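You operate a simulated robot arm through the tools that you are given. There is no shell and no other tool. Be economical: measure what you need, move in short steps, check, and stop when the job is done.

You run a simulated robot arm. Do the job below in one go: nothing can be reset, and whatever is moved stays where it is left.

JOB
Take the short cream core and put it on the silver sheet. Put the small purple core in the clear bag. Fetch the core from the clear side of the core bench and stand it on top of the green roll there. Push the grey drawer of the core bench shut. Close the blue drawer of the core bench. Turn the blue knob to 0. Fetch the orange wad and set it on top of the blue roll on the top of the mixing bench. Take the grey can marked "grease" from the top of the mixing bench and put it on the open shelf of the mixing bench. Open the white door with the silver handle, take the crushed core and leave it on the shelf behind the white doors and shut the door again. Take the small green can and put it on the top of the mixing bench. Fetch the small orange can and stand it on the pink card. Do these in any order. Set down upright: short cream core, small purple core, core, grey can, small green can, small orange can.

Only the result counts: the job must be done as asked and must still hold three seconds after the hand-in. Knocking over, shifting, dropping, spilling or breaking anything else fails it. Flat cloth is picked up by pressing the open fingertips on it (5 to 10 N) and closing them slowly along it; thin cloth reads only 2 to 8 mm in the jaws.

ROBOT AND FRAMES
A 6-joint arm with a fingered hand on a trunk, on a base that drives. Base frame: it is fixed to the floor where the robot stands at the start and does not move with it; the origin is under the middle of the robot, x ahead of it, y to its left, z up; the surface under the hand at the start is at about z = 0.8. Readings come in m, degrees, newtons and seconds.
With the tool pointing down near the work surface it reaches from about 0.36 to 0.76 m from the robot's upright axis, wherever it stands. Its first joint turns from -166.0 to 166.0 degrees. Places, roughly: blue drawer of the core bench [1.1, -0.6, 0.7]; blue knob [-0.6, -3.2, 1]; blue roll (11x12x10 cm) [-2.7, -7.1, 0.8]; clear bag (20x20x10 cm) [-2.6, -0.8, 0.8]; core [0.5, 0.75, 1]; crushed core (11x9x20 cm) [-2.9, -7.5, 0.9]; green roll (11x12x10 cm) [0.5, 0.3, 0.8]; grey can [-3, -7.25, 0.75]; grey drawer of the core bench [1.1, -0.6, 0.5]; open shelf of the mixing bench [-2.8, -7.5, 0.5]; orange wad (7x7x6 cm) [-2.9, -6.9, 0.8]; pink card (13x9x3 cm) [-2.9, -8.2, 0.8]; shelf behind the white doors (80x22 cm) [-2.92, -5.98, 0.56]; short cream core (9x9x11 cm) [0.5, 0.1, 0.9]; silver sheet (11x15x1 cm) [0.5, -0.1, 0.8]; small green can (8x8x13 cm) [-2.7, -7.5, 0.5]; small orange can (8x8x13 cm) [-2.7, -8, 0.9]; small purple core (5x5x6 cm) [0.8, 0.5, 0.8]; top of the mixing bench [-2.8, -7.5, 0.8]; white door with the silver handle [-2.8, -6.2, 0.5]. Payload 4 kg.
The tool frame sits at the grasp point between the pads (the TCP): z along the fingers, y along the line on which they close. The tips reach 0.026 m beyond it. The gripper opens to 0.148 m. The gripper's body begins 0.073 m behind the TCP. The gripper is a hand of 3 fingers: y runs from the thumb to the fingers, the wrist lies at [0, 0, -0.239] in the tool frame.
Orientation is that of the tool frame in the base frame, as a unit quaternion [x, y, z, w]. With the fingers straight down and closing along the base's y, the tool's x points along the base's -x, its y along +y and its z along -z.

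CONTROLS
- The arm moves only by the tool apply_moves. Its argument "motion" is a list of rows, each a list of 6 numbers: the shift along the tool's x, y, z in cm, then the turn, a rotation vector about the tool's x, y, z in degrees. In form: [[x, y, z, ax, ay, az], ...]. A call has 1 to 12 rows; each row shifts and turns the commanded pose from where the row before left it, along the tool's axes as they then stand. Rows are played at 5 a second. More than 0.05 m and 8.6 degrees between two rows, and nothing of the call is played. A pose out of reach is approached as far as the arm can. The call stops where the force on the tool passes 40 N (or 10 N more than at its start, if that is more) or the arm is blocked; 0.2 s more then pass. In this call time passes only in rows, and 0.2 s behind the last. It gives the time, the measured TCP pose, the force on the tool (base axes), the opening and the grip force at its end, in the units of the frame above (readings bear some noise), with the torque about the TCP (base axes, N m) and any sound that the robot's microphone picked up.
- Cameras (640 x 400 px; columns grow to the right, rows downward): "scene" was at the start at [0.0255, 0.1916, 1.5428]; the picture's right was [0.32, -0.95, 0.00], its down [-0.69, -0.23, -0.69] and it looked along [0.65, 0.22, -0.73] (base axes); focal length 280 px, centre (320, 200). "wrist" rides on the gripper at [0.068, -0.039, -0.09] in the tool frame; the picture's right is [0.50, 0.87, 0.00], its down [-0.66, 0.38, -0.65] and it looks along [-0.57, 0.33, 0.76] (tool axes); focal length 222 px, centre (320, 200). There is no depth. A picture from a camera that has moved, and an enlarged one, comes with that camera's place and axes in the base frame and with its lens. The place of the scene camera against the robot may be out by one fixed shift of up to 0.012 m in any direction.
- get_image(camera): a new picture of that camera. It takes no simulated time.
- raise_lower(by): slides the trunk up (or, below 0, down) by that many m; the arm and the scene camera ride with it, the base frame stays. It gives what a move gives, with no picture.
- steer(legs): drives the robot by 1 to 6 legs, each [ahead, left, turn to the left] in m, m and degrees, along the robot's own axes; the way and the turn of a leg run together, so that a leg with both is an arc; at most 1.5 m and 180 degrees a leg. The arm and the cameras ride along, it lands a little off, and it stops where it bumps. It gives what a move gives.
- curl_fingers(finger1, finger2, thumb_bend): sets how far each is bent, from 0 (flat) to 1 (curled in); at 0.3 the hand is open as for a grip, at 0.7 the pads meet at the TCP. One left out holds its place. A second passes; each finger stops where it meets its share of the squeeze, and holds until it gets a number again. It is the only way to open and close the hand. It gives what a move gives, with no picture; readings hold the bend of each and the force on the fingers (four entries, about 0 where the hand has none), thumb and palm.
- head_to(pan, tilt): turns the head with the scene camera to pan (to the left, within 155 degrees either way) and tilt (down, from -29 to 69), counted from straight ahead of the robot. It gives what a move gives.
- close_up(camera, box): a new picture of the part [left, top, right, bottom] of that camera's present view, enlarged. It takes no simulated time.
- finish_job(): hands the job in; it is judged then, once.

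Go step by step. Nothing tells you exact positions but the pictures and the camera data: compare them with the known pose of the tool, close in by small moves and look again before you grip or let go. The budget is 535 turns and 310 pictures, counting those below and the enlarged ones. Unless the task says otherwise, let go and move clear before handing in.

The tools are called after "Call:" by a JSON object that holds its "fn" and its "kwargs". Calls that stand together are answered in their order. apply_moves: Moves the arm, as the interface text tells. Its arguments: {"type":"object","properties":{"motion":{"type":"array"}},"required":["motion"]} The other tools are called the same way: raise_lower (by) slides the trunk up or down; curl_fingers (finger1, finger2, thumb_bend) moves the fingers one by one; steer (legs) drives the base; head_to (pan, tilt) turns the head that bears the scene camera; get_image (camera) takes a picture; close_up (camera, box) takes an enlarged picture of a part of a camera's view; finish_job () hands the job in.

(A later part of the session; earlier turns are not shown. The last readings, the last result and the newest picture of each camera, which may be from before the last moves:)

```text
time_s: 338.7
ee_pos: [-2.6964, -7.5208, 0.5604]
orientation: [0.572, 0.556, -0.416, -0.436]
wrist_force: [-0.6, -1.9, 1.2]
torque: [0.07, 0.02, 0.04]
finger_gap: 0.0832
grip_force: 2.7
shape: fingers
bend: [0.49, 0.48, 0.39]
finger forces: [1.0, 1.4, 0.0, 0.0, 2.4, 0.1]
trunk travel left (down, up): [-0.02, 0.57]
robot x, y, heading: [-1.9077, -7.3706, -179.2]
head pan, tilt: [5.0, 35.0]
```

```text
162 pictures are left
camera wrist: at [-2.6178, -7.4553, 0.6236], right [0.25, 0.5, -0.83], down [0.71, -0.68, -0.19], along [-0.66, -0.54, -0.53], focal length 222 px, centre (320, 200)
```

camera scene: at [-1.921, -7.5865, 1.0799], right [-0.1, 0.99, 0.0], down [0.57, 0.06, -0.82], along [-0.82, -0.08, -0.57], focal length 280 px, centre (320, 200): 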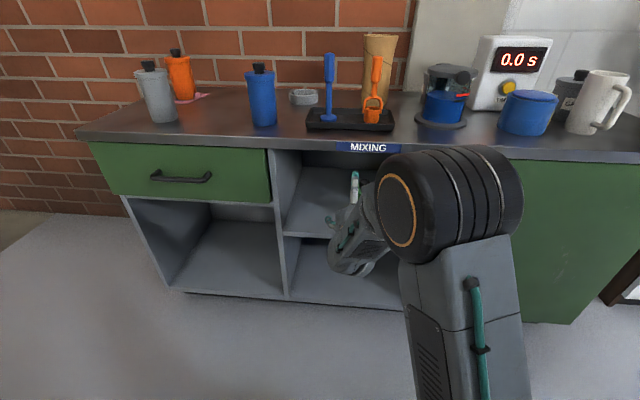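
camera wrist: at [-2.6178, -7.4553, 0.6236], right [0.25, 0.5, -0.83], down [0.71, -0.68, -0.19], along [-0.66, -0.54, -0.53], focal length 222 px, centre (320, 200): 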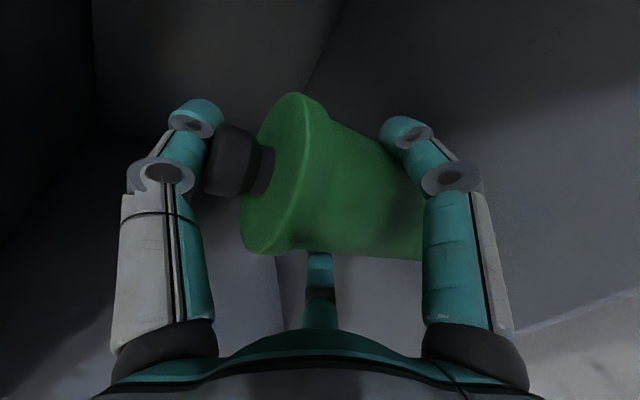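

All three touch: fingers on the sides, thumb on the cap. I squeeze a bit more and lift 2 cm.

Call:
{"fn": "curl_fingers", "kwargs": {"finger1": 0.58, "finger2": 0.58, "thumb_bend": 0.48}}

Call:
{"fn": "apply_moves", "kwargs": {"motion": [[0, -0.96, -0.27, 0, 0, 0], [0, -0.96, -0.27, 0, 0, 0]]}}

Call:
{"fn": "get_image", "kwargs": {"camera": "wrist"}}

```text
time_s: 339.7
ee_pos: [-2.6957, -7.5204, 0.5615]
orientation: [0.571, 0.557, -0.417, -0.436]
wrist_force: [-1.4, -2.8, 9.5]
torque: [0.13, 0.26, 0.1]
finger_gap: 0.0805
grip_force: 13.6
shape: fingers
bend: [0.5, 0.49, 0.42]
finger forces: [5.5, 5.8, 0.1, 0.0, 15.5, 0.1]
trunk travel left (down, up): [-0.02, 0.57]
robot x, y, heading: [-1.9106, -7.3724, -179.4]
head pan, tilt: [5.0, 35.0]
```

```text
time_s: 340.3
ee_pos: [-2.6967, -7.5204, 0.5791]
orientation: [0.572, 0.558, -0.414, -0.435]
wrist_force: [-0.1, -0.5, -5.3]
torque: [0.02, 0.01, 0.04]
finger_gap: 0.0675
grip_force: 5.9
shape: fingers
bend: [0.5, 0.5, 0.47]
finger forces: [5.2, 5.2, 0.0, 0.0, 1.8, 0.0]
trunk travel left (down, up): [-0.02, 0.57]
robot x, y, heading: [-1.903, -7.3715, -179.3]
head pan, tilt: [5.0, 35.0]
```

```text
161 pictures are left
camera wrist: at [-2.6181, -7.4548, 0.6426], right [0.26, 0.5, -0.83], down [0.71, -0.68, -0.19], along [-0.65, -0.54, -0.53], focal length 222 px, centre (320, 200)
```

wrist: 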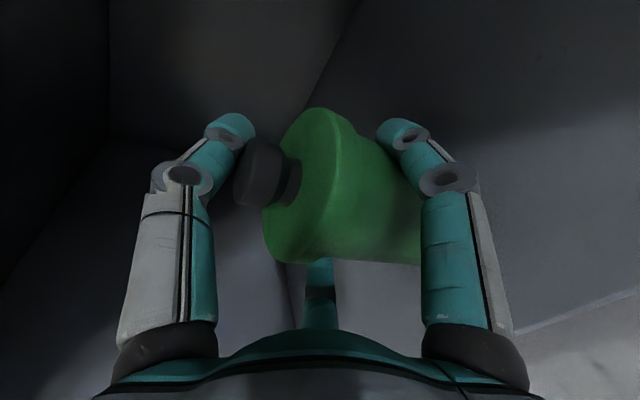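

It slipped slightly but now carries its weight. I tighten and lift another centimetre.

Call:
{"fn": "curl_fingers", "kwargs": {"finger1": 0.7, "finger2": 0.7, "thumb_bend": 0.6}}

Call:
{"fn": "apply_moves", "kwargs": {"motion": [[0, -0.96, -0.27, 0, 0, 0], [0, -0.96, -0.27, 0, 0, 0]]}}

Call:
{"fn": "get_image", "kwargs": {"camera": "wrist"}}

Call:
{"fn": "close_up", "kwargs": {"camera": "scene", "box": [250, 130, 430, 300]}}

```text
time_s: 341.3
ee_pos: [-2.6966, -7.5201, 0.5818]
orientation: [0.572, 0.556, -0.416, -0.436]
wrist_force: [-2.2, -1.4, 3.0]
torque: [0.07, 0.01, 0.05]
finger_gap: 0.0564
grip_force: 13.6
shape: fingers
bend: [0.51, 0.5, 0.55]
finger forces: [7.7, 7.4, 0.0, 0.1, 12.8, 0.0]
trunk travel left (down, up): [-0.02, 0.57]
robot x, y, heading: [-1.9101, -7.3689, -179.1]
head pan, tilt: [5.0, 35.0]
```

```text
time_s: 341.9
ee_pos: [-2.6951, -7.5206, 0.6005]
orientation: [0.571, 0.558, -0.415, -0.435]
wrist_force: [-0.3, 0.3, -4.6]
torque: [0.01, 0.0, 0.02]
finger_gap: 0.0472
grip_force: 8.4
shape: fingers
bend: [0.52, 0.51, 0.59]
finger forces: [6.8, 6.8, 0.1, 0.0, 3.4, 0.0]
trunk travel left (down, up): [-0.02, 0.57]
robot x, y, heading: [-1.9059, -7.373, -179.5]
head pan, tilt: [5.0, 35.0]
```

```text
160 pictures are left
camera wrist: at [-2.6186, -7.4556, 0.6633], right [0.26, 0.5, -0.83], down [0.71, -0.68, -0.19], along [-0.65, -0.54, -0.53], focal length 222 px, centre (320, 200)
```

wrist: 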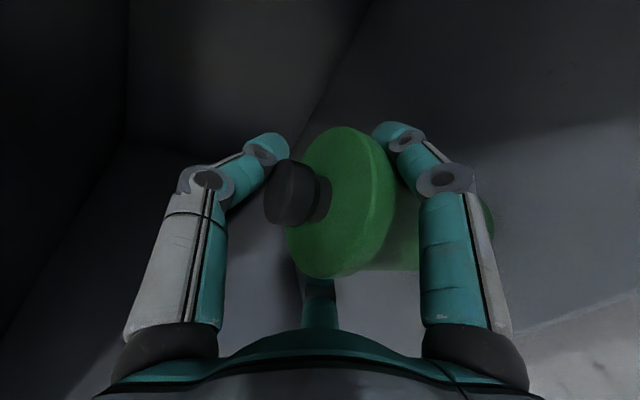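

```text
2.35 times, centred on (340, 215) of scene
camera zoom: at [-1.9223, -7.5344, 1.0798], right [-0.1, 0.99, 0.0], down [0.57, 0.06, -0.82], along [-0.81, -0.08, -0.57], focal length 660 px, centre (273, 165)
```

zoom: 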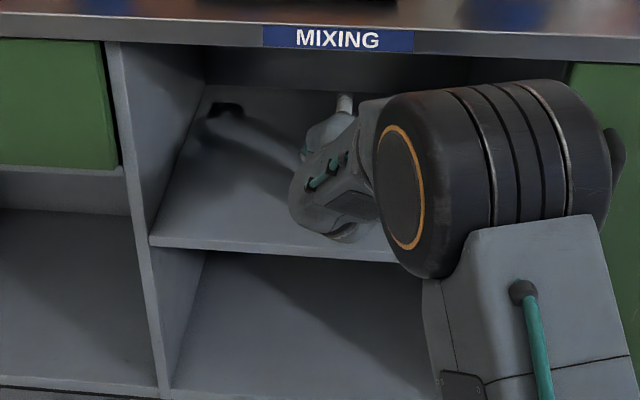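

The fingers now sit under the can's shoulder rim, carrying its weight. I lift 1.5 cm more and draw it out of the bay.

Call:
{"fn": "apply_moves", "kwargs": {"motion": [[0, -1.44, -0.4, 0, 0, 0], [0, 0.54, -1.93, 0, 0, 0], [0, 0.8, -2.89, 0, 0, 0], [0, 0.8, -2.89, 0, 0, 0], [0, 0.8, -2.89, 0, 0, 0]]}}

Call:
{"fn": "get_image", "kwargs": {"camera": "wrist"}}

Call:
{"fn": "close_up", "kwargs": {"camera": "scene", "box": [250, 130, 430, 300]}}

```text
time_s: 343.1
ee_pos: [-2.5862, -7.5233, 0.6165]
orientation: [0.571, 0.557, -0.416, -0.436]
wrist_force: [0.4, 0.2, -5.4]
torque: [0.04, 0.0, -0.01]
finger_gap: 0.0466
grip_force: 8.6
shape: fingers
bend: [0.52, 0.51, 0.59]
finger forces: [6.8, 6.8, 0.0, 0.1, 3.3, 0.0]
trunk travel left (down, up): [-0.02, 0.57]
robot x, y, heading: [-1.9084, -7.3701, -179.1]
head pan, tilt: [5.0, 35.0]
```

```text
158 pictures are left
camera wrist: at [-2.5085, -7.4591, 0.6801], right [0.25, 0.5, -0.83], down [0.71, -0.68, -0.19], along [-0.66, -0.54, -0.53], focal length 222 px, centre (320, 200)
```

wrist: 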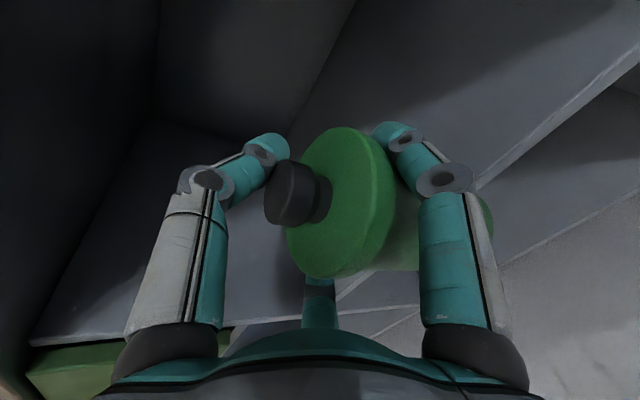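

```text
2.35 times, centred on (340, 215) of scene
camera zoom: at [-1.9224, -7.5344, 1.0798], right [-0.1, 0.99, 0.0], down [0.57, 0.06, -0.82], along [-0.81, -0.08, -0.57], focal length 660 px, centre (273, 165)
```

zoom: 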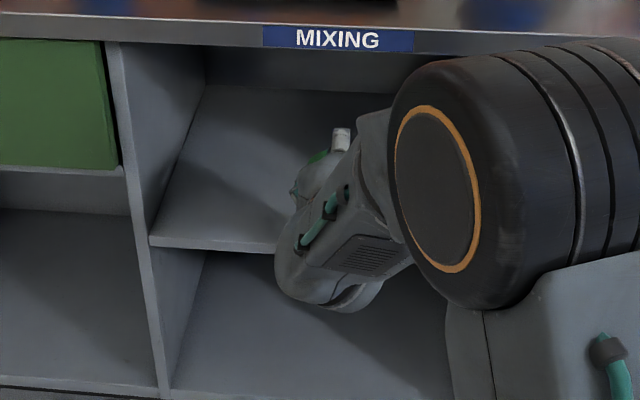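

The can is out and secure. I back away, raise it with the trunk (arm held still), and carry it to the free space behind the gap between the grey and blue bottles, about (−2.83, −7.97).

Call:
{"fn": "steer", "kwargs": {"legs": [[-0.3, 0, 0]]}}

Call:
{"fn": "raise_lower", "kwargs": {"by": 0.4}}

Call:
{"fn": "raise_lower", "kwargs": {"by": 0.15}}

Call:
{"fn": "steer", "kwargs": {"legs": [[0, 0.45, 0]]}}

Call:
{"fn": "head_to", "kwargs": {"pan": 15, "tilt": 45}}

Call:
{"fn": "get_image", "kwargs": {"camera": "scene"}}

Call:
{"fn": "get_image", "kwargs": {"camera": "wrist"}}

```text
time_s: 345.1
ee_pos: [-2.2837, -7.5202, 0.6174]
orientation: [0.572, 0.558, -0.416, -0.435]
wrist_force: [-1.0, 0.8, -3.9]
torque: [0.02, 0.0, -0.02]
finger_gap: 0.0464
grip_force: 8.6
shape: fingers
bend: [0.52, 0.51, 0.59]
finger forces: [6.8, 6.6, 0.0, 0.1, 3.3, 0.1]
trunk travel left (down, up): [-0.02, 0.57]
robot x, y, heading: [-1.606, -7.3633, -179.1]
head pan, tilt: [5.0, 35.0]
```

```text
time_s: 349.0
ee_pos: [-2.2842, -7.5206, 1.0181]
orientation: [0.572, 0.558, -0.416, -0.434]
wrist_force: [0.1, 0.6, -4.9]
torque: [0.02, -0.03, 0.01]
finger_gap: 0.0464
grip_force: 7.5
shape: fingers
bend: [0.52, 0.51, 0.59]
finger forces: [6.8, 6.8, 0.1, 0.0, 3.4, 0.0]
trunk travel left (down, up): [-0.42, 0.17]
robot x, y, heading: [-1.6031, -7.365, -179.3]
head pan, tilt: [5.0, 35.0]
```

```text
time_s: 350.7
ee_pos: [-2.2832, -7.5216, 1.1664]
orientation: [0.571, 0.558, -0.416, -0.435]
wrist_force: [0.2, 0.5, -5.4]
torque: [0.02, -0.02, -0.02]
finger_gap: 0.0463
grip_force: 8.4
shape: fingers
bend: [0.52, 0.51, 0.59]
finger forces: [6.9, 6.8, 0.0, 0.0, 3.3, 0.1]
trunk travel left (down, up): [-0.57, 0.02]
robot x, y, heading: [-1.6059, -7.3644, -179.1]
head pan, tilt: [5.0, 35.0]
```

```text
time_s: 353.5
ee_pos: [-2.2761, -7.9742, 1.1665]
orientation: [0.571, 0.558, -0.416, -0.435]
wrist_force: [-0.4, 0.0, -4.3]
torque: [-0.02, 0.01, 0.02]
finger_gap: 0.0463
grip_force: 9.0
shape: fingers
bend: [0.52, 0.51, 0.59]
finger forces: [6.8, 6.8, 0.0, 0.0, 3.3, 0.1]
trunk travel left (down, up): [-0.57, 0.02]
robot x, y, heading: [-1.5999, -7.8167, -179.0]
head pan, tilt: [5.0, 35.0]
```

```text
time_s: 354.2
ee_pos: [-2.2776, -7.9749, 1.1684]
orientation: [0.571, 0.559, -0.416, -0.435]
wrist_force: [-0.3, 1.8, -4.9]
torque: [-0.01, 0.02, -0.03]
finger_gap: 0.0461
grip_force: 9.1
shape: fingers
bend: [0.52, 0.51, 0.59]
finger forces: [6.8, 6.8, 0.0, 0.0, 3.3, 0.1]
trunk travel left (down, up): [-0.57, 0.02]
robot x, y, heading: [-1.5972, -7.8162, -179.0]
head pan, tilt: [15.0, 45.0]
```

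```text
156 pictures are left
camera scene: at [-1.6037, -7.9966, 1.6151], right [-0.27, 0.96, 0.0], down [0.68, 0.19, -0.71], along [-0.68, -0.19, -0.71], focal length 280 px, centre (320, 200)
```

scene: 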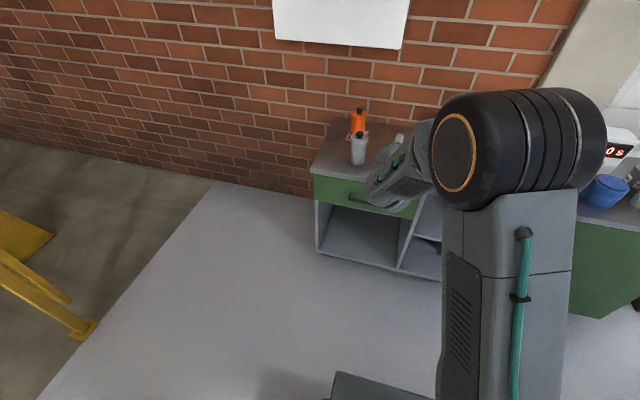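

```text
155 pictures are left
camera wrist: at [-2.1998, -7.9094, 1.2299], right [0.25, 0.5, -0.83], down [0.71, -0.68, -0.19], along [-0.65, -0.54, -0.53], focal length 222 px, centre (320, 200)
```

wrist: 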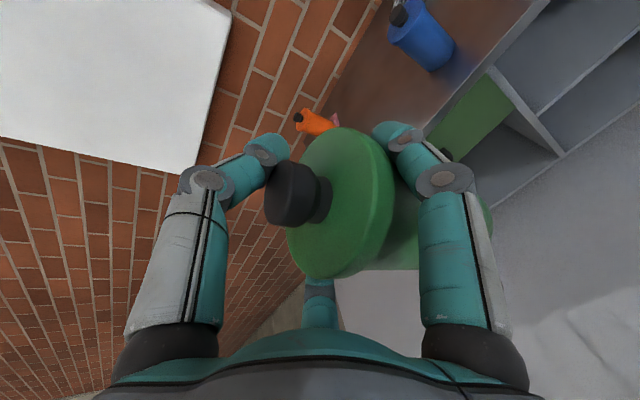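

Clear path: I drive 0.55 m ahead so the can hovers at x ≈ −2.83.

Call:
{"fn": "steer", "kwargs": {"legs": [[0.54, 0, -1]]}}

Call:
{"fn": "head_to", "kwargs": {"pan": 8, "tilt": 55}}

Call:
{"fn": "get_image", "kwargs": {"camera": "scene"}}

Call:
{"fn": "get_image", "kwargs": {"camera": "wrist"}}

```text
time_s: 357.3
ee_pos: [-2.8095, -7.9654, 1.1661]
orientation: [0.576, 0.553, -0.412, -0.439]
wrist_force: [0.3, 0.7, -4.5]
torque: [-0.02, -0.05, 0.04]
finger_gap: 0.0464
grip_force: 8.5
shape: fingers
bend: [0.52, 0.51, 0.59]
finger forces: [6.9, 6.8, 0.1, 0.0, 3.3, 0.0]
trunk travel left (down, up): [-0.57, 0.02]
robot x, y, heading: [-2.1262, -7.8193, 179.7]
head pan, tilt: [15.0, 45.0]
```

```text
time_s: 358.0
ee_pos: [-2.8095, -7.9653, 1.1667]
orientation: [0.577, 0.553, -0.412, -0.438]
wrist_force: [0.1, -0.1, -4.6]
torque: [-0.01, 0.0, -0.01]
finger_gap: 0.0463
grip_force: 8.8
shape: fingers
bend: [0.52, 0.51, 0.59]
finger forces: [6.8, 6.9, 0.0, 0.1, 3.3, 0.0]
trunk travel left (down, up): [-0.57, 0.02]
robot x, y, heading: [-2.1274, -7.8202, 180.1]
head pan, tilt: [8.0, 55.0]
```

```text
154 pictures are left
camera scene: at [-2.1297, -7.9886, 1.6016], right [-0.14, 0.99, 0.0], down [0.81, 0.11, -0.57], along [-0.57, -0.08, -0.82], focal length 280 px, centre (320, 200)
```

scene: 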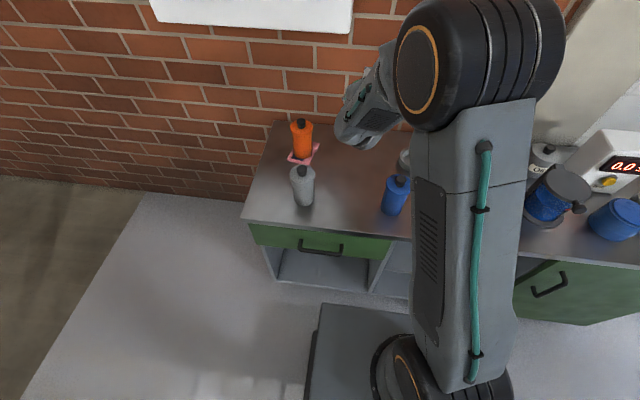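

```text
153 pictures are left
camera wrist: at [-2.7312, -7.9016, 1.2299], right [0.26, 0.5, -0.83], down [0.7, -0.69, -0.19], along [-0.66, -0.53, -0.53], focal length 222 px, centre (320, 200)
```

wrist: 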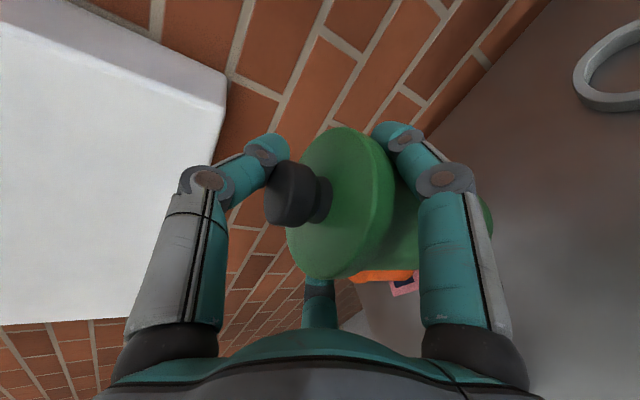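

Position is good (midway between the bottles, behind them). I lower with the trunk, then in 1 cm steps watching for contact.

Call:
{"fn": "raise_lower", "kwargs": {"by": -0.19}}

Call:
{"fn": "close_up", "kwargs": {"camera": "scene", "box": [240, 60, 440, 250]}}

Call:
{"fn": "get_image", "kwargs": {"camera": "wrist"}}

```text
time_s: 360.1
ee_pos: [-2.8097, -7.965, 0.9768]
orientation: [0.576, 0.553, -0.412, -0.438]
wrist_force: [0.6, -1.0, -4.3]
torque: [-0.03, 0.0, 0.03]
finger_gap: 0.0463
grip_force: 8.1
shape: fingers
bend: [0.52, 0.51, 0.59]
finger forces: [6.8, 6.8, 0.0, 0.0, 3.3, 0.1]
trunk travel left (down, up): [-0.38, 0.21]
robot x, y, heading: [-2.1253, -7.8243, 179.5]
head pan, tilt: [8.0, 55.0]
```

```text
2.11 times, centred on (340, 155) of scene
camera zoom: at [-2.1296, -7.9885, 1.4116], right [-0.14, 0.99, 0.0], down [0.81, 0.11, -0.57], along [-0.57, -0.08, -0.82], focal length 590 px, centre (278, 295)
```

zoom: 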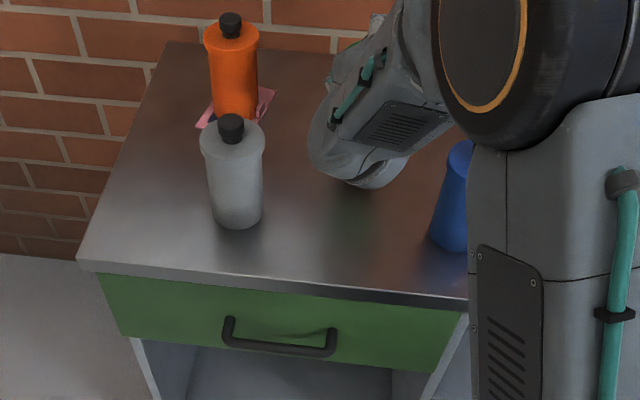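

```text
151 pictures are left
camera wrist: at [-2.7311, -7.9016, 1.04], right [0.26, 0.5, -0.83], down [0.7, -0.69, -0.19], along [-0.66, -0.53, -0.53], focal length 222 px, centre (320, 200)
```

wrist: 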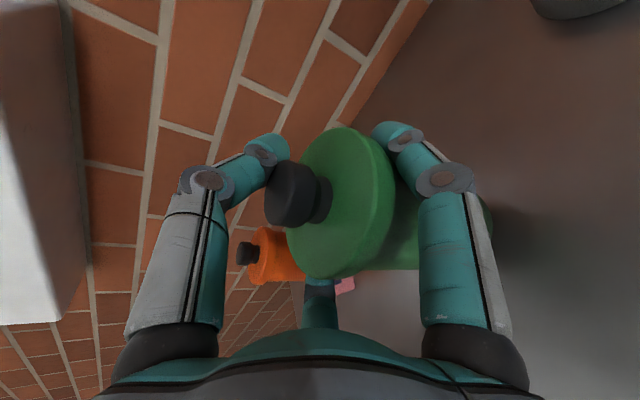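

Call:
{"fn": "raise_lower", "kwargs": {"by": -0.025}}

Call:
{"fn": "raise_lower", "kwargs": {"by": -0.01}}

```text
time_s: 360.8
ee_pos: [-2.8097, -7.9645, 0.9514]
orientation: [0.576, 0.553, -0.412, -0.439]
wrist_force: [0.9, -0.6, -4.5]
torque: [-0.02, 0.02, 0.0]
finger_gap: 0.0463
grip_force: 8.5
shape: fingers
bend: [0.52, 0.51, 0.59]
finger forces: [6.9, 6.8, 0.1, 0.1, 3.2, 0.0]
trunk travel left (down, up): [-0.355, 0.235]
robot x, y, heading: [-2.1217, -7.8197, 179.8]
head pan, tilt: [8.0, 55.0]
```

```text
time_s: 361.4
ee_pos: [-2.81, -7.9647, 0.9415]
orientation: [0.577, 0.553, -0.412, -0.438]
wrist_force: [-0.4, 0.1, -4.6]
torque: [0.02, 0.02, 0.02]
finger_gap: 0.0459
grip_force: 8.3
shape: fingers
bend: [0.52, 0.51, 0.59]
finger forces: [6.8, 6.8, 0.0, 0.0, 3.3, 0.1]
trunk travel left (down, up): [-0.345, 0.245]
robot x, y, heading: [-2.1252, -7.8242, 179.9]
head pan, tilt: [8.0, 55.0]
```

Call:
{"fn": "raise_lower", "kwargs": {"by": -0.008}}

Call:
{"fn": "raise_lower", "kwargs": {"by": -0.006}}

Call:
{"fn": "get_image", "kwargs": {"camera": "wrist"}}

```text
time_s: 361.9
ee_pos: [-2.8097, -7.9639, 0.9337]
orientation: [0.577, 0.552, -0.412, -0.439]
wrist_force: [0.7, -0.3, -4.2]
torque: [-0.02, -0.05, 0.01]
finger_gap: 0.0458
grip_force: 8.4
shape: fingers
bend: [0.52, 0.51, 0.59]
finger forces: [6.8, 6.9, 0.0, 0.1, 3.3, 0.0]
trunk travel left (down, up): [-0.337, 0.253]
robot x, y, heading: [-2.1235, -7.8232, 179.8]
head pan, tilt: [8.0, 55.0]
```

```text
time_s: 362.5
ee_pos: [-2.81, -7.9652, 0.9287]
orientation: [0.576, 0.553, -0.412, -0.438]
wrist_force: [-1.9, -0.7, -0.6]
torque: [-0.02, 0.01, -0.03]
finger_gap: 0.0461
grip_force: 10.0
shape: fingers
bend: [0.52, 0.52, 0.58]
finger forces: [7.0, 7.0, 0.0, 0.1, 5.7, 0.1]
trunk travel left (down, up): [-0.331, 0.259]
robot x, y, heading: [-2.125, -7.8191, 179.8]
head pan, tilt: [8.0, 55.0]
```

```text
150 pictures are left
camera wrist: at [-2.7311, -7.9016, 0.9916], right [0.26, 0.5, -0.83], down [0.7, -0.69, -0.19], along [-0.66, -0.53, -0.53], focal length 222 px, centre (320, 200)
```

wrist: 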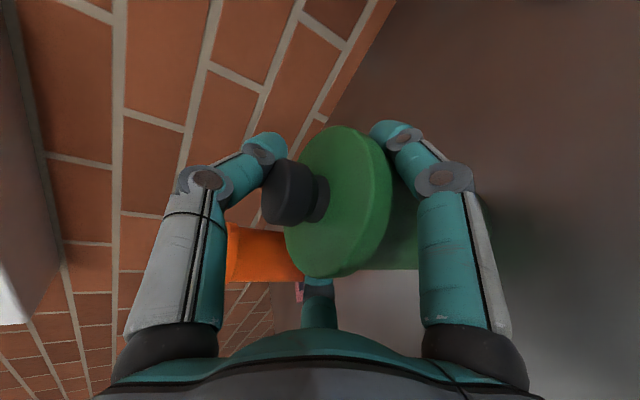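

It's touching down. I lower 4 mm more, release the thumb, then the fingers.

Call:
{"fn": "raise_lower", "kwargs": {"by": -0.004}}

Call:
{"fn": "curl_fingers", "kwargs": {"thumb_bend": 0.4}}

Call:
{"fn": "curl_fingers", "kwargs": {"finger1": 0.47, "finger2": 0.47, "thumb_bend": 0.25}}

Call:
{"fn": "get_image", "kwargs": {"camera": "wrist"}}

```text
time_s: 363.0
ee_pos: [-2.8097, -7.9653, 0.9246]
orientation: [0.576, 0.552, -0.414, -0.439]
wrist_force: [-3.8, -0.3, 7.0]
torque: [0.01, 0.05, 0.0]
finger_gap: 0.0469
grip_force: 12.3
shape: fingers
bend: [0.53, 0.52, 0.57]
finger forces: [7.4, 7.4, 0.0, 0.1, 9.5, 0.0]
trunk travel left (down, up): [-0.327, 0.263]
robot x, y, heading: [-2.1232, -7.8219, 179.7]
head pan, tilt: [8.0, 55.0]
```

```text
time_s: 364.0
ee_pos: [-2.8088, -7.9667, 0.9248]
orientation: [0.576, 0.553, -0.412, -0.438]
wrist_force: [-0.4, -0.2, -1.1]
torque: [-0.01, -0.04, -0.01]
finger_gap: 0.0709
grip_force: 8.3
shape: fingers
bend: [0.53, 0.53, 0.4]
finger forces: [7.8, 7.9, 0.1, 0.1, 0.1, 0.1]
trunk travel left (down, up): [-0.327, 0.263]
robot x, y, heading: [-2.1254, -7.8198, 179.8]
head pan, tilt: [8.0, 55.0]
```

```text
time_s: 365.0
ee_pos: [-2.8104, -7.965, 0.9246]
orientation: [0.576, 0.553, -0.412, -0.439]
wrist_force: [1.1, -0.2, 0.8]
torque: [0.01, 0.01, -0.02]
finger_gap: 0.106
grip_force: 0.0
shape: fingers
bend: [0.47, 0.47, 0.25]
finger forces: [0.0, 0.0, 0.0, 0.1, 0.1, 0.0]
trunk travel left (down, up): [-0.327, 0.263]
robot x, y, heading: [-2.127, -7.818, 179.6]
head pan, tilt: [8.0, 55.0]
```

```text
149 pictures are left
camera wrist: at [-2.7309, -7.9016, 0.9871], right [0.26, 0.5, -0.83], down [0.7, -0.69, -0.19], along [-0.66, -0.53, -0.53], focal length 222 px, centre (320, 200)
```

wrist: 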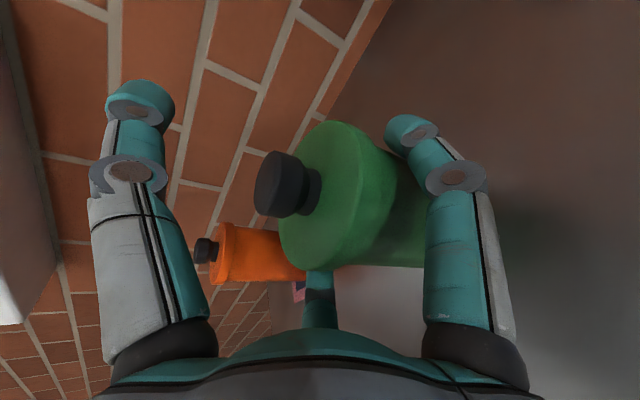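

The green can stands free. I open slightly more and withdraw straight back.

Call:
{"fn": "curl_fingers", "kwargs": {"finger1": 0.43, "finger2": 0.43, "thumb_bend": 0.2}}

Call:
{"fn": "apply_moves", "kwargs": {"motion": [[0, 0.54, -1.93, 0, 0, 0], [0, 0.54, -1.93, 0, 0, 0], [0, 0.54, -1.93, 0, 0, 0], [0, 0.54, -1.93, 0, 0, 0]]}}

Call:
{"fn": "get_image", "kwargs": {"camera": "wrist"}}

```text
time_s: 366.0
ee_pos: [-2.8091, -7.9659, 0.9236]
orientation: [0.576, 0.553, -0.411, -0.439]
wrist_force: [0.0, -0.5, -0.2]
torque: [0.02, 0.0, 0.04]
finger_gap: 0.1172
grip_force: 0.2
shape: fingers
bend: [0.43, 0.43, 0.2]
finger forces: [0.0, 0.1, 0.0, 0.1, 0.0, 0.0]
trunk travel left (down, up): [-0.327, 0.263]
robot x, y, heading: [-2.1211, -7.8202, 179.8]
head pan, tilt: [8.0, 55.0]
```

```text
time_s: 367.0
ee_pos: [-2.7285, -7.9682, 0.9233]
orientation: [0.576, 0.552, -0.413, -0.439]
wrist_force: [0.6, -0.8, 0.0]
torque: [-0.02, 0.03, -0.04]
finger_gap: 0.1172
grip_force: 0.1
shape: fingers
bend: [0.43, 0.43, 0.2]
finger forces: [0.1, 0.0, 0.1, 0.0, 0.1, 0.1]
trunk travel left (down, up): [-0.327, 0.263]
robot x, y, heading: [-2.1275, -7.8241, 180.0]
head pan, tilt: [8.0, 55.0]
```

```text
148 pictures are left
camera wrist: at [-2.6504, -7.9051, 0.9875], right [0.26, 0.5, -0.83], down [0.7, -0.69, -0.19], along [-0.66, -0.53, -0.53], focal length 222 px, centre (320, 200)
```

wrist: 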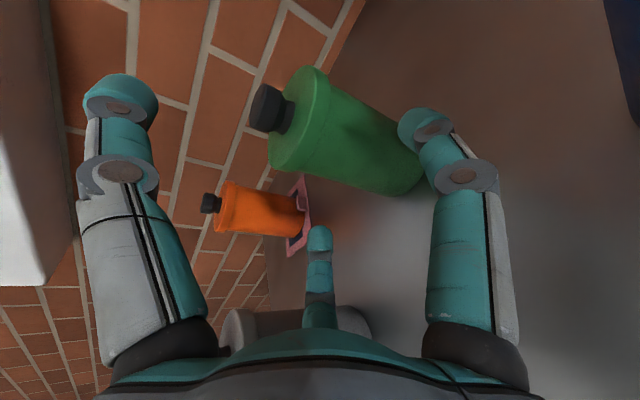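

Good. I raise the trunk, back off, and restore the hand to pointing down.

Call:
{"fn": "raise_lower", "kwargs": {"by": 0.24}}

Call:
{"fn": "steer", "kwargs": {"legs": [[-0.4, 0, 0]]}}

Call:
{"fn": "apply_moves", "kwargs": {"motion": [[0, 0, -1, -8.33, 0, 0], [0, 0.5, -1, -8.33, 0, 0], [0, 1, -1, -8.33, 0, 0], [0, 1, -1, -8.33, 0, 0], [0, 1.2, -1, -8.33, 0, 0], [0, 1.4, -0.5, -8.33, 0, 0], [0, 1.4, 0, -8.33, 0, 0], [0, 1.4, 0, -8.33, 0, 0], [0, 1.4, 0, -8.33, 0, 0]]}}

Call:
{"fn": "apply_moves", "kwargs": {"motion": [[0, 0, 0, 0, 0, 8.2], [0, 0, 0, 0, 0, 8.2], [0, 0, 0, 0, 0, 8.2], [0, 0, 0, 0, 0, 8.2], [0, 0, 0, 0, 0, 8.2], [0, 0, 0, 0, 0, 8.2], [0, 0, 0, 0, 0, 8.2], [0, 0, 0, 0, 0, 8.2], [0, 0, 0, 0, 0, 8.2], [0, 0, 0, 0, 0, 8.2], [0, 0, 0, 0, 0, 8]]}}

Call:
{"fn": "head_to", "kwargs": {"pan": 0, "tilt": 40}}

Call:
{"fn": "get_image", "kwargs": {"camera": "scene"}}

```text
time_s: 369.5
ee_pos: [-2.7296, -7.9689, 1.1653]
orientation: [0.576, 0.553, -0.412, -0.439]
wrist_force: [-0.1, 1.1, -0.3]
torque: [0.0, 0.01, 0.0]
finger_gap: 0.1174
grip_force: 0.0
shape: fingers
bend: [0.43, 0.43, 0.2]
finger forces: [0.0, 0.0, 0.1, 0.1, 0.1, 0.1]
trunk travel left (down, up): [-0.567, 0.023]
robot x, y, heading: [-2.1299, -7.818, 180.0]
head pan, tilt: [8.0, 55.0]
```

```text
time_s: 372.0
ee_pos: [-2.3296, -7.972, 1.1635]
orientation: [0.574, 0.554, -0.414, -0.438]
wrist_force: [0.1, -0.2, -0.4]
torque: [-0.02, 0.01, 0.02]
finger_gap: 0.1172
grip_force: 0.0
shape: fingers
bend: [0.43, 0.43, 0.2]
finger forces: [0.0, 0.0, 0.0, 0.1, 0.0, 0.1]
trunk travel left (down, up): [-0.567, 0.023]
robot x, y, heading: [-1.7281, -7.8212, -179.9]
head pan, tilt: [8.0, 55.0]
```

```text
time_s: 374.0
ee_pos: [-2.1959, -7.9953, 1.1339]
orientation: [0.727, 0.686, 0.008, -0.005]
wrist_force: [0.8, -0.1, 0.4]
torque: [0.0, 0.03, -0.02]
finger_gap: 0.1174
grip_force: 0.1
shape: fingers
bend: [0.43, 0.43, 0.2]
finger forces: [0.1, 0.2, 0.0, 0.0, 0.0, 0.0]
out of reach, approached as far as the arm can: row 9
trunk travel left (down, up): [-0.567, 0.023]
robot x, y, heading: [-1.7314, -7.8219, -179.9]
head pan, tilt: [8.0, 55.0]
```

```text
time_s: 376.4
ee_pos: [-2.1975, -7.9953, 1.1346]
orientation: [1.0, -0.024, 0.008, -0.004]
wrist_force: [0.3, 0.4, 1.0]
torque: [-0.01, -0.01, 0.01]
finger_gap: 0.1178
grip_force: 0.0
shape: fingers
bend: [0.43, 0.43, 0.2]
finger forces: [0.0, 0.1, 0.0, 0.1, 0.1, 0.0]
trunk travel left (down, up): [-0.567, 0.023]
robot x, y, heading: [-1.727, -7.8185, -179.9]
head pan, tilt: [8.0, 55.0]
```

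```text
time_s: 377.2
ee_pos: [-2.1969, -7.9958, 1.1349]
orientation: [1.0, -0.02, 0.008, -0.005]
wrist_force: [-0.2, -0.2, 0.8]
torque: [-0.01, 0.0, -0.02]
finger_gap: 0.1174
grip_force: 0.0
shape: fingers
bend: [0.43, 0.43, 0.2]
finger forces: [0.0, 0.0, 0.1, 0.1, 0.1, 0.0]
trunk travel left (down, up): [-0.567, 0.023]
robot x, y, heading: [-1.7297, -7.824, -180.0]
head pan, tilt: [0.0, 40.0]
```

```text
147 pictures are left
camera scene: at [-1.7427, -7.9788, 1.6193], right [0.0, 1.0, 0.0], down [0.64, 0.0, -0.77], along [-0.77, 0.0, -0.64], focal length 280 px, centre (320, 200)
```

scene: 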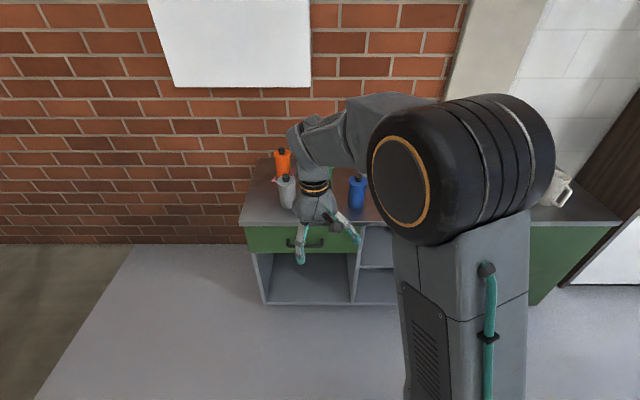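

Now the orange wad: I raise the hand and drive to the right end of the bench.

Call:
{"fn": "apply_moves", "kwargs": {"motion": [[0, 0, -4, 0, 0, 0], [0, 0, -4, 0, 0, 0]]}}

Call:
{"fn": "steer", "kwargs": {"legs": [[0, -0.9, 0], [0.35, 0, 0]]}}

Call:
{"fn": "get_image", "kwargs": {"camera": "wrist"}}

Call:
{"fn": "head_to", "kwargs": {"pan": 12, "tilt": 50}}

Call:
{"fn": "get_image", "kwargs": {"camera": "scene"}}

```text
time_s: 377.8
ee_pos: [-2.2006, -7.9953, 1.2169]
orientation: [1.0, -0.021, 0.008, -0.005]
wrist_force: [-0.4, 0.6, -0.7]
torque: [-0.02, 0.01, -0.01]
finger_gap: 0.1177
grip_force: 0.2
shape: fingers
bend: [0.43, 0.43, 0.2]
finger forces: [0.1, 0.1, 0.0, 0.1, 0.0, 0.0]
trunk travel left (down, up): [-0.567, 0.023]
robot x, y, heading: [-1.7262, -7.8222, -179.9]
head pan, tilt: [0.0, 40.0]
```

```text
time_s: 384.4
ee_pos: [-2.5527, -7.0977, 1.2147]
orientation: [1.0, -0.02, 0.007, -0.005]
wrist_force: [0.4, 1.0, 0.2]
torque: [0.01, 0.04, -0.02]
finger_gap: 0.1176
grip_force: 0.1
shape: fingers
bend: [0.43, 0.43, 0.2]
finger forces: [0.0, 0.1, 0.0, 0.0, 0.0, 0.0]
trunk travel left (down, up): [-0.567, 0.023]
robot x, y, heading: [-2.0809, -6.9238, -179.6]
head pan, tilt: [0.0, 40.0]
```

```text
146 pictures are left
camera wrist: at [-2.4859, -7.062, 1.3077], right [0.47, -0.89, 0.0], down [-0.68, -0.36, 0.64], along [-0.57, -0.3, -0.77], focal length 222 px, centre (320, 200)
```

wrist: 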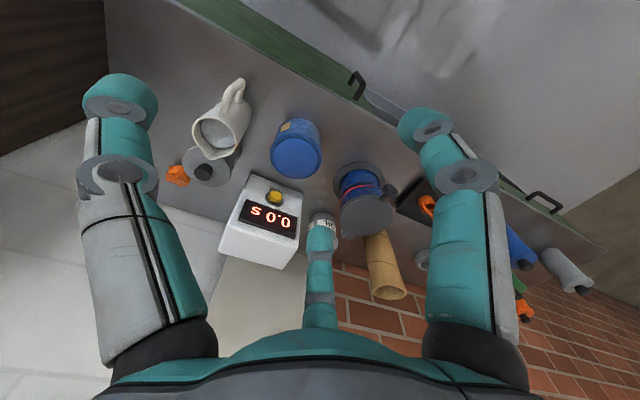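

```text
time_s: 385.1
ee_pos: [-2.5537, -7.0985, 1.216]
orientation: [1.0, -0.02, 0.008, -0.005]
wrist_force: [0.5, -0.2, 0.4]
torque: [-0.01, 0.0, 0.02]
finger_gap: 0.1175
grip_force: 0.1
shape: fingers
bend: [0.43, 0.43, 0.2]
finger forces: [0.0, 0.0, 0.1, 0.1, 0.1, 0.1]
trunk travel left (down, up): [-0.567, 0.023]
robot x, y, heading: [-2.0772, -6.9226, -179.7]
head pan, tilt: [12.0, 50.0]
```

```text
145 pictures are left
camera scene: at [-2.0849, -7.0957, 1.6052], right [-0.21, 0.98, 0.0], down [0.75, 0.16, -0.64], along [-0.63, -0.14, -0.77], focal length 280 px, centre (320, 200)
```

scene: 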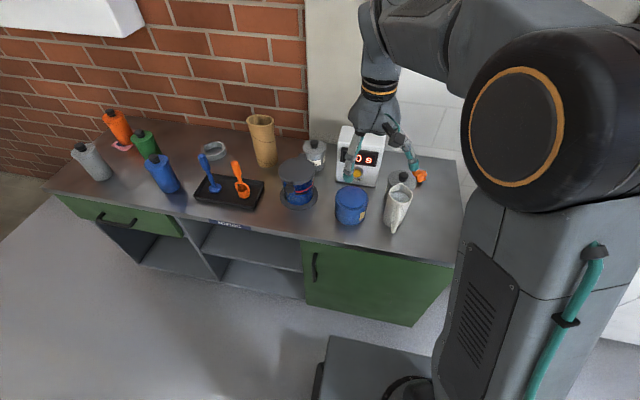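

I have a clear view of everything. I zoom in to check the labels of the two grey cans.

Call:
{"fn": "close_up", "kwargs": {"camera": "scene", "box": [280, 120, 440, 240]}}

Call:
{"fn": "close_up", "kwargs": {"camera": "wrist", "box": [150, 70, 350, 210]}}

```text
3.33 times, centred on (360, 180) of scene
camera zoom: at [-2.0849, -7.0957, 1.6052], right [-0.21, 0.98, 0.0], down [0.75, 0.16, -0.64], along [-0.63, -0.14, -0.77], focal length 934 px, centre (187, 267)
```

zoom: 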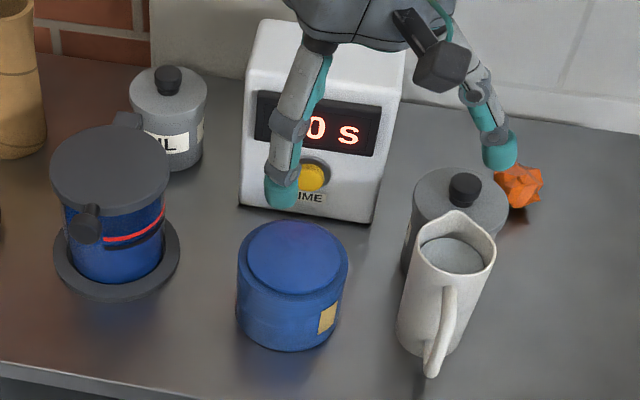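

```text
2.86 times, centred on (250, 140) of wrist
camera zoom: at [-2.4855, -7.062, 1.3079], right [0.47, -0.89, 0.0], down [-0.68, -0.36, 0.64], along [-0.57, -0.3, -0.77], focal length 635 px, centre (520, 371)
```

zoom: 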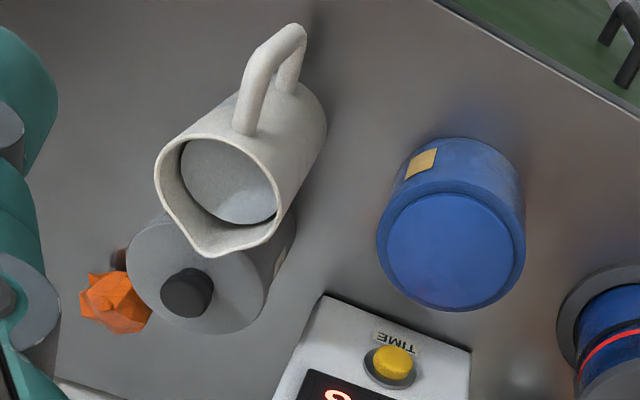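

The left one reads "OIL"; the one behind the pitcher ends in "E" (to be confirmed later). First the wad at about (−2.91, −6.888): I drive 10 cm closer and move the hand above it.

Call:
{"fn": "steer", "kwargs": {"legs": [[0.1, 0, 0]]}}

Call:
{"fn": "curl_fingers", "kwargs": {"finger1": 0.35, "finger2": 0.35, "thumb_bend": 0.35}}

Call:
{"fn": "apply_moves", "kwargs": {"motion": [[-3.3, -2.5, 0.4, 0, 0, 0], [-3.3, -2.5, 0.4, 0, 0, 0], [-3.3, -2.5, 0.4, 0, 0, 0], [-3.3, -2.5, 0.4, 0, 0, 0], [-3.3, -2.5, 0.4, 0, 0, 0], [-3.3, -2.5, 0.4, 0, 0, 0], [-3.3, -2.5, 3, 0, 0, 0], [-3.3, -2.5, 3, 0, 0, 0]]}}

Call:
{"fn": "get_image", "kwargs": {"camera": "wrist"}}

Call:
{"fn": "get_image", "kwargs": {"camera": "scene"}}

```text
time_s: 386.3
ee_pos: [-2.6533, -7.0997, 1.2148]
orientation: [1.0, -0.02, 0.009, -0.005]
wrist_force: [-0.8, 0.0, -0.6]
torque: [0.02, -0.02, -0.01]
finger_gap: 0.1179
grip_force: 0.2
shape: fingers
bend: [0.43, 0.43, 0.2]
finger forces: [0.0, 0.0, 0.0, 0.0, 0.1, 0.1]
trunk travel left (down, up): [-0.567, 0.023]
robot x, y, heading: [-2.1791, -6.9227, -179.5]
head pan, tilt: [12.0, 50.0]
```

```text
time_s: 387.3
ee_pos: [-2.652, -7.0989, 1.2156]
orientation: [1.0, -0.02, 0.008, -0.006]
wrist_force: [-1.7, -0.1, -1.1]
torque: [-0.01, 0.0, -0.01]
finger_gap: 0.1113
grip_force: 0.1
shape: fingers
bend: [0.35, 0.35, 0.35]
finger forces: [0.0, 0.0, 0.0, 0.0, 0.0, 0.1]
trunk travel left (down, up): [-0.567, 0.023]
robot x, y, heading: [-2.1783, -6.9228, -179.9]
head pan, tilt: [12.0, 50.0]
```

```text
refused: row 7 steps farther than a row can; nothing moved
```

```text
142 pictures are left
camera wrist: at [-2.585, -7.0626, 1.3078], right [0.47, -0.89, 0.0], down [-0.68, -0.36, 0.64], along [-0.57, -0.3, -0.77], focal length 222 px, centre (320, 200)
```

wrist: 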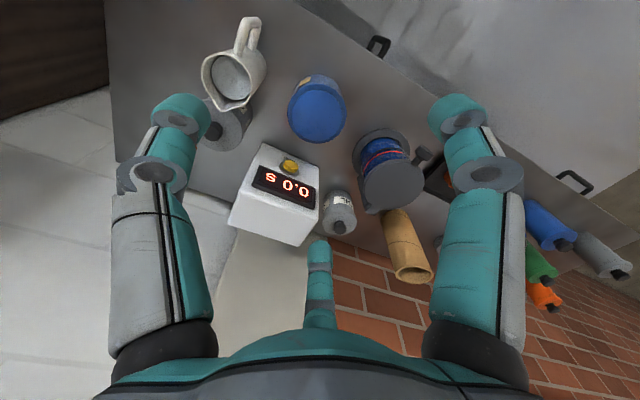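

```text
141 pictures are left
camera scene: at [-2.1843, -7.0964, 1.6051], right [-0.21, 0.98, 0.0], down [0.75, 0.16, -0.64], along [-0.63, -0.14, -0.77], focal length 280 px, centre (320, 200)
```

scene: 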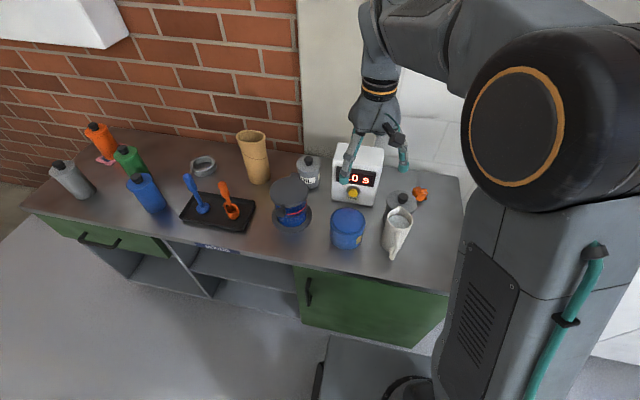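

Call:
{"fn": "apply_moves", "kwargs": {"motion": [[-3.3, -2.5, 0.4, 0, 0, 0], [-3.3, -2.5, 0.4, 0, 0, 0], [-3.3, -2.5, 0.4, 0, 0, 0], [-3.3, -2.5, 0.4, 0, 0, 0], [-3.3, -2.5, 0.4, 0, 0, 0], [-3.3, -2.5, 0.4, 0, 0, 0], [-3.3, -2.5, 1, 0, 0, 0], [-3.3, -2.5, 1, 0, 0, 0], [0, 0, 4, 0, 0, 0], [0, 0, 4, 0, 0, 0]]}}

Call:
{"fn": "get_image", "kwargs": {"camera": "wrist"}}

Call:
{"fn": "get_image", "kwargs": {"camera": "scene"}}

```text
time_s: 389.5
ee_pos: [-2.8927, -6.9038, 1.0803]
orientation: [1.0, -0.021, 0.007, -0.006]
wrist_force: [0.2, -0.7, -0.2]
torque: [-0.04, 0.01, 0.04]
finger_gap: 0.1114
grip_force: 0.1
shape: fingers
bend: [0.35, 0.35, 0.35]
finger forces: [0.0, 0.0, 0.0, 0.0, 0.0, 0.0]
out of reach, approached as far as the arm can: row 8
trunk travel left (down, up): [-0.567, 0.023]
robot x, y, heading: [-2.1832, -6.9228, -179.4]
head pan, tilt: [12.0, 50.0]
```

```text
140 pictures are left
camera wrist: at [-2.8255, -6.8678, 1.1727], right [0.47, -0.89, 0.0], down [-0.68, -0.36, 0.64], along [-0.57, -0.3, -0.77], focal length 222 px, centre (320, 200)
```

wrist: 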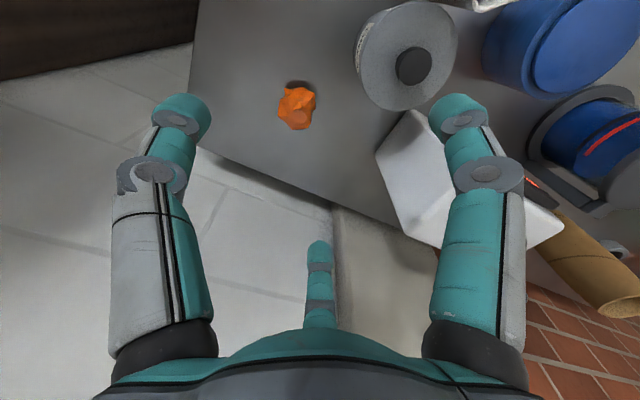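

```text
139 pictures are left
camera scene: at [-2.1837, -7.0963, 1.6052], right [-0.21, 0.98, 0.0], down [0.75, 0.16, -0.64], along [-0.63, -0.14, -0.77], focal length 280 px, centre (320, 200)
```

scene: 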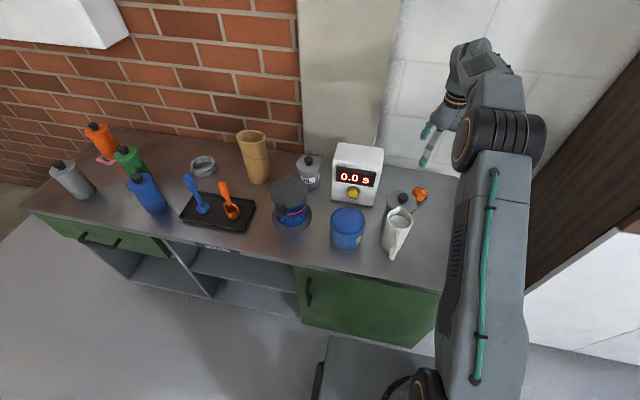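

The wad is at (−2.923, −6.886). I centre over it and descend.

Call:
{"fn": "apply_moves", "kwargs": {"motion": [[-3.1, -1.8, 3, 0, 0, 0], [0, 0, 4, 0, 0, 0], [0, 0, 4, 0, 0, 0], [0, 0, 3.5, 0, 0, 0]]}}

Call:
{"fn": "get_image", "kwargs": {"camera": "wrist"}}

Call:
{"fn": "close_up", "kwargs": {"camera": "scene", "box": [330, 120, 480, 260]}}

```text
time_s: 390.5
ee_pos: [-2.9205, -6.8837, 0.9349]
orientation: [1.0, -0.02, 0.008, -0.005]
wrist_force: [0.2, 0.0, -0.3]
torque: [-0.01, 0.01, 0.0]
finger_gap: 0.1113
grip_force: 0.0
shape: fingers
bend: [0.35, 0.35, 0.35]
finger forces: [0.1, 0.0, 0.0, 0.1, 0.0, 0.0]
trunk travel left (down, up): [-0.567, 0.023]
robot x, y, heading: [-2.1772, -6.9195, -179.5]
head pan, tilt: [12.0, 50.0]
```

```text
138 pictures are left
camera wrist: at [-2.8533, -6.848, 1.0272], right [0.47, -0.89, 0.0], down [-0.68, -0.36, 0.64], along [-0.57, -0.3, -0.77], focal length 222 px, centre (320, 200)
```

wrist: 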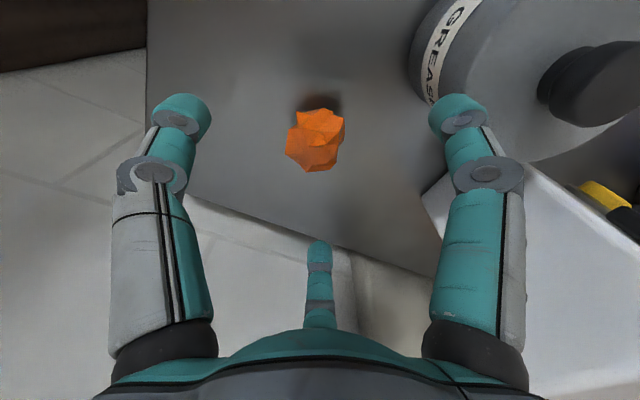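

```text
2.86 times, centred on (405, 190) of scene
camera zoom: at [-2.1849, -7.0963, 1.6052], right [-0.21, 0.98, 0.0], down [0.75, 0.16, -0.64], along [-0.63, -0.14, -0.77], focal length 801 px, centre (77, 229)
```

zoom: 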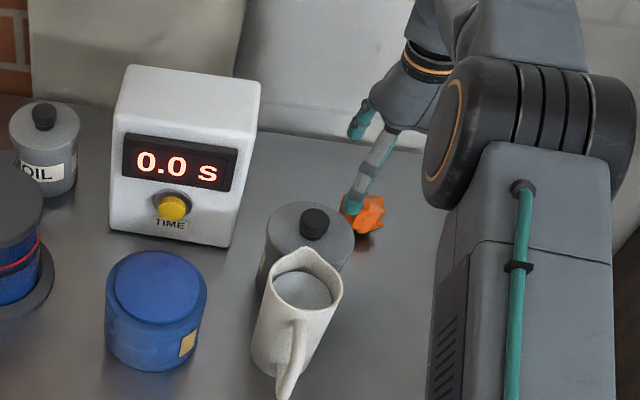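

"GREASE" is confirmed on that can. The wad is centred; I descend to it and close.

Call:
{"fn": "apply_moves", "kwargs": {"motion": [[-0.7, 0, 3, 0, 0, 0], [0, 0, 3, 0, 0, 0], [0, 0, 1.6, 0, 0, 0]]}}

Call:
{"fn": "curl_fingers", "kwargs": {"finger1": 0.6, "finger2": 0.6, "thumb_bend": 0.6}}

Call:
{"fn": "get_image", "kwargs": {"camera": "wrist"}}

```text
time_s: 391.3
ee_pos: [-2.9251, -6.8817, 0.8577]
orientation: [1.0, -0.02, 0.009, -0.005]
wrist_force: [-0.2, -0.5, 0.3]
torque: [0.0, -0.04, -0.03]
finger_gap: 0.1111
grip_force: 0.1
shape: fingers
bend: [0.35, 0.35, 0.35]
finger forces: [0.0, 0.0, 0.1, 0.1, 0.1, 0.0]
trunk travel left (down, up): [-0.567, 0.023]
robot x, y, heading: [-2.1786, -6.9253, -179.6]
head pan, tilt: [12.0, 50.0]
```

```text
time_s: 392.3
ee_pos: [-2.9255, -6.8838, 0.8586]
orientation: [1.0, -0.02, 0.008, -0.005]
wrist_force: [-0.4, 0.3, 1.3]
torque: [0.01, 0.0, 0.0]
finger_gap: 0.0446
grip_force: 5.9
shape: fingers
bend: [0.55, 0.54, 0.57]
finger forces: [3.7, 4.3, 0.1, 0.1, 4.9, 0.1]
trunk travel left (down, up): [-0.567, 0.023]
robot x, y, heading: [-2.1785, -6.9248, -179.4]
head pan, tilt: [12.0, 50.0]
```

```text
136 pictures are left
camera wrist: at [-2.8584, -6.8465, 0.9506], right [0.47, -0.89, 0.0], down [-0.68, -0.36, 0.64], along [-0.57, -0.3, -0.77], focal length 222 px, centre (320, 200)
```

wrist: 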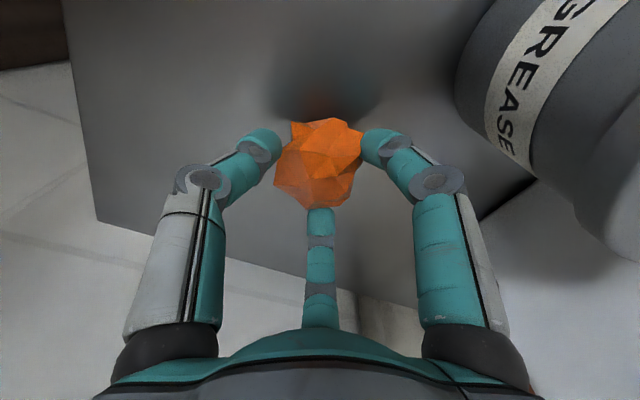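

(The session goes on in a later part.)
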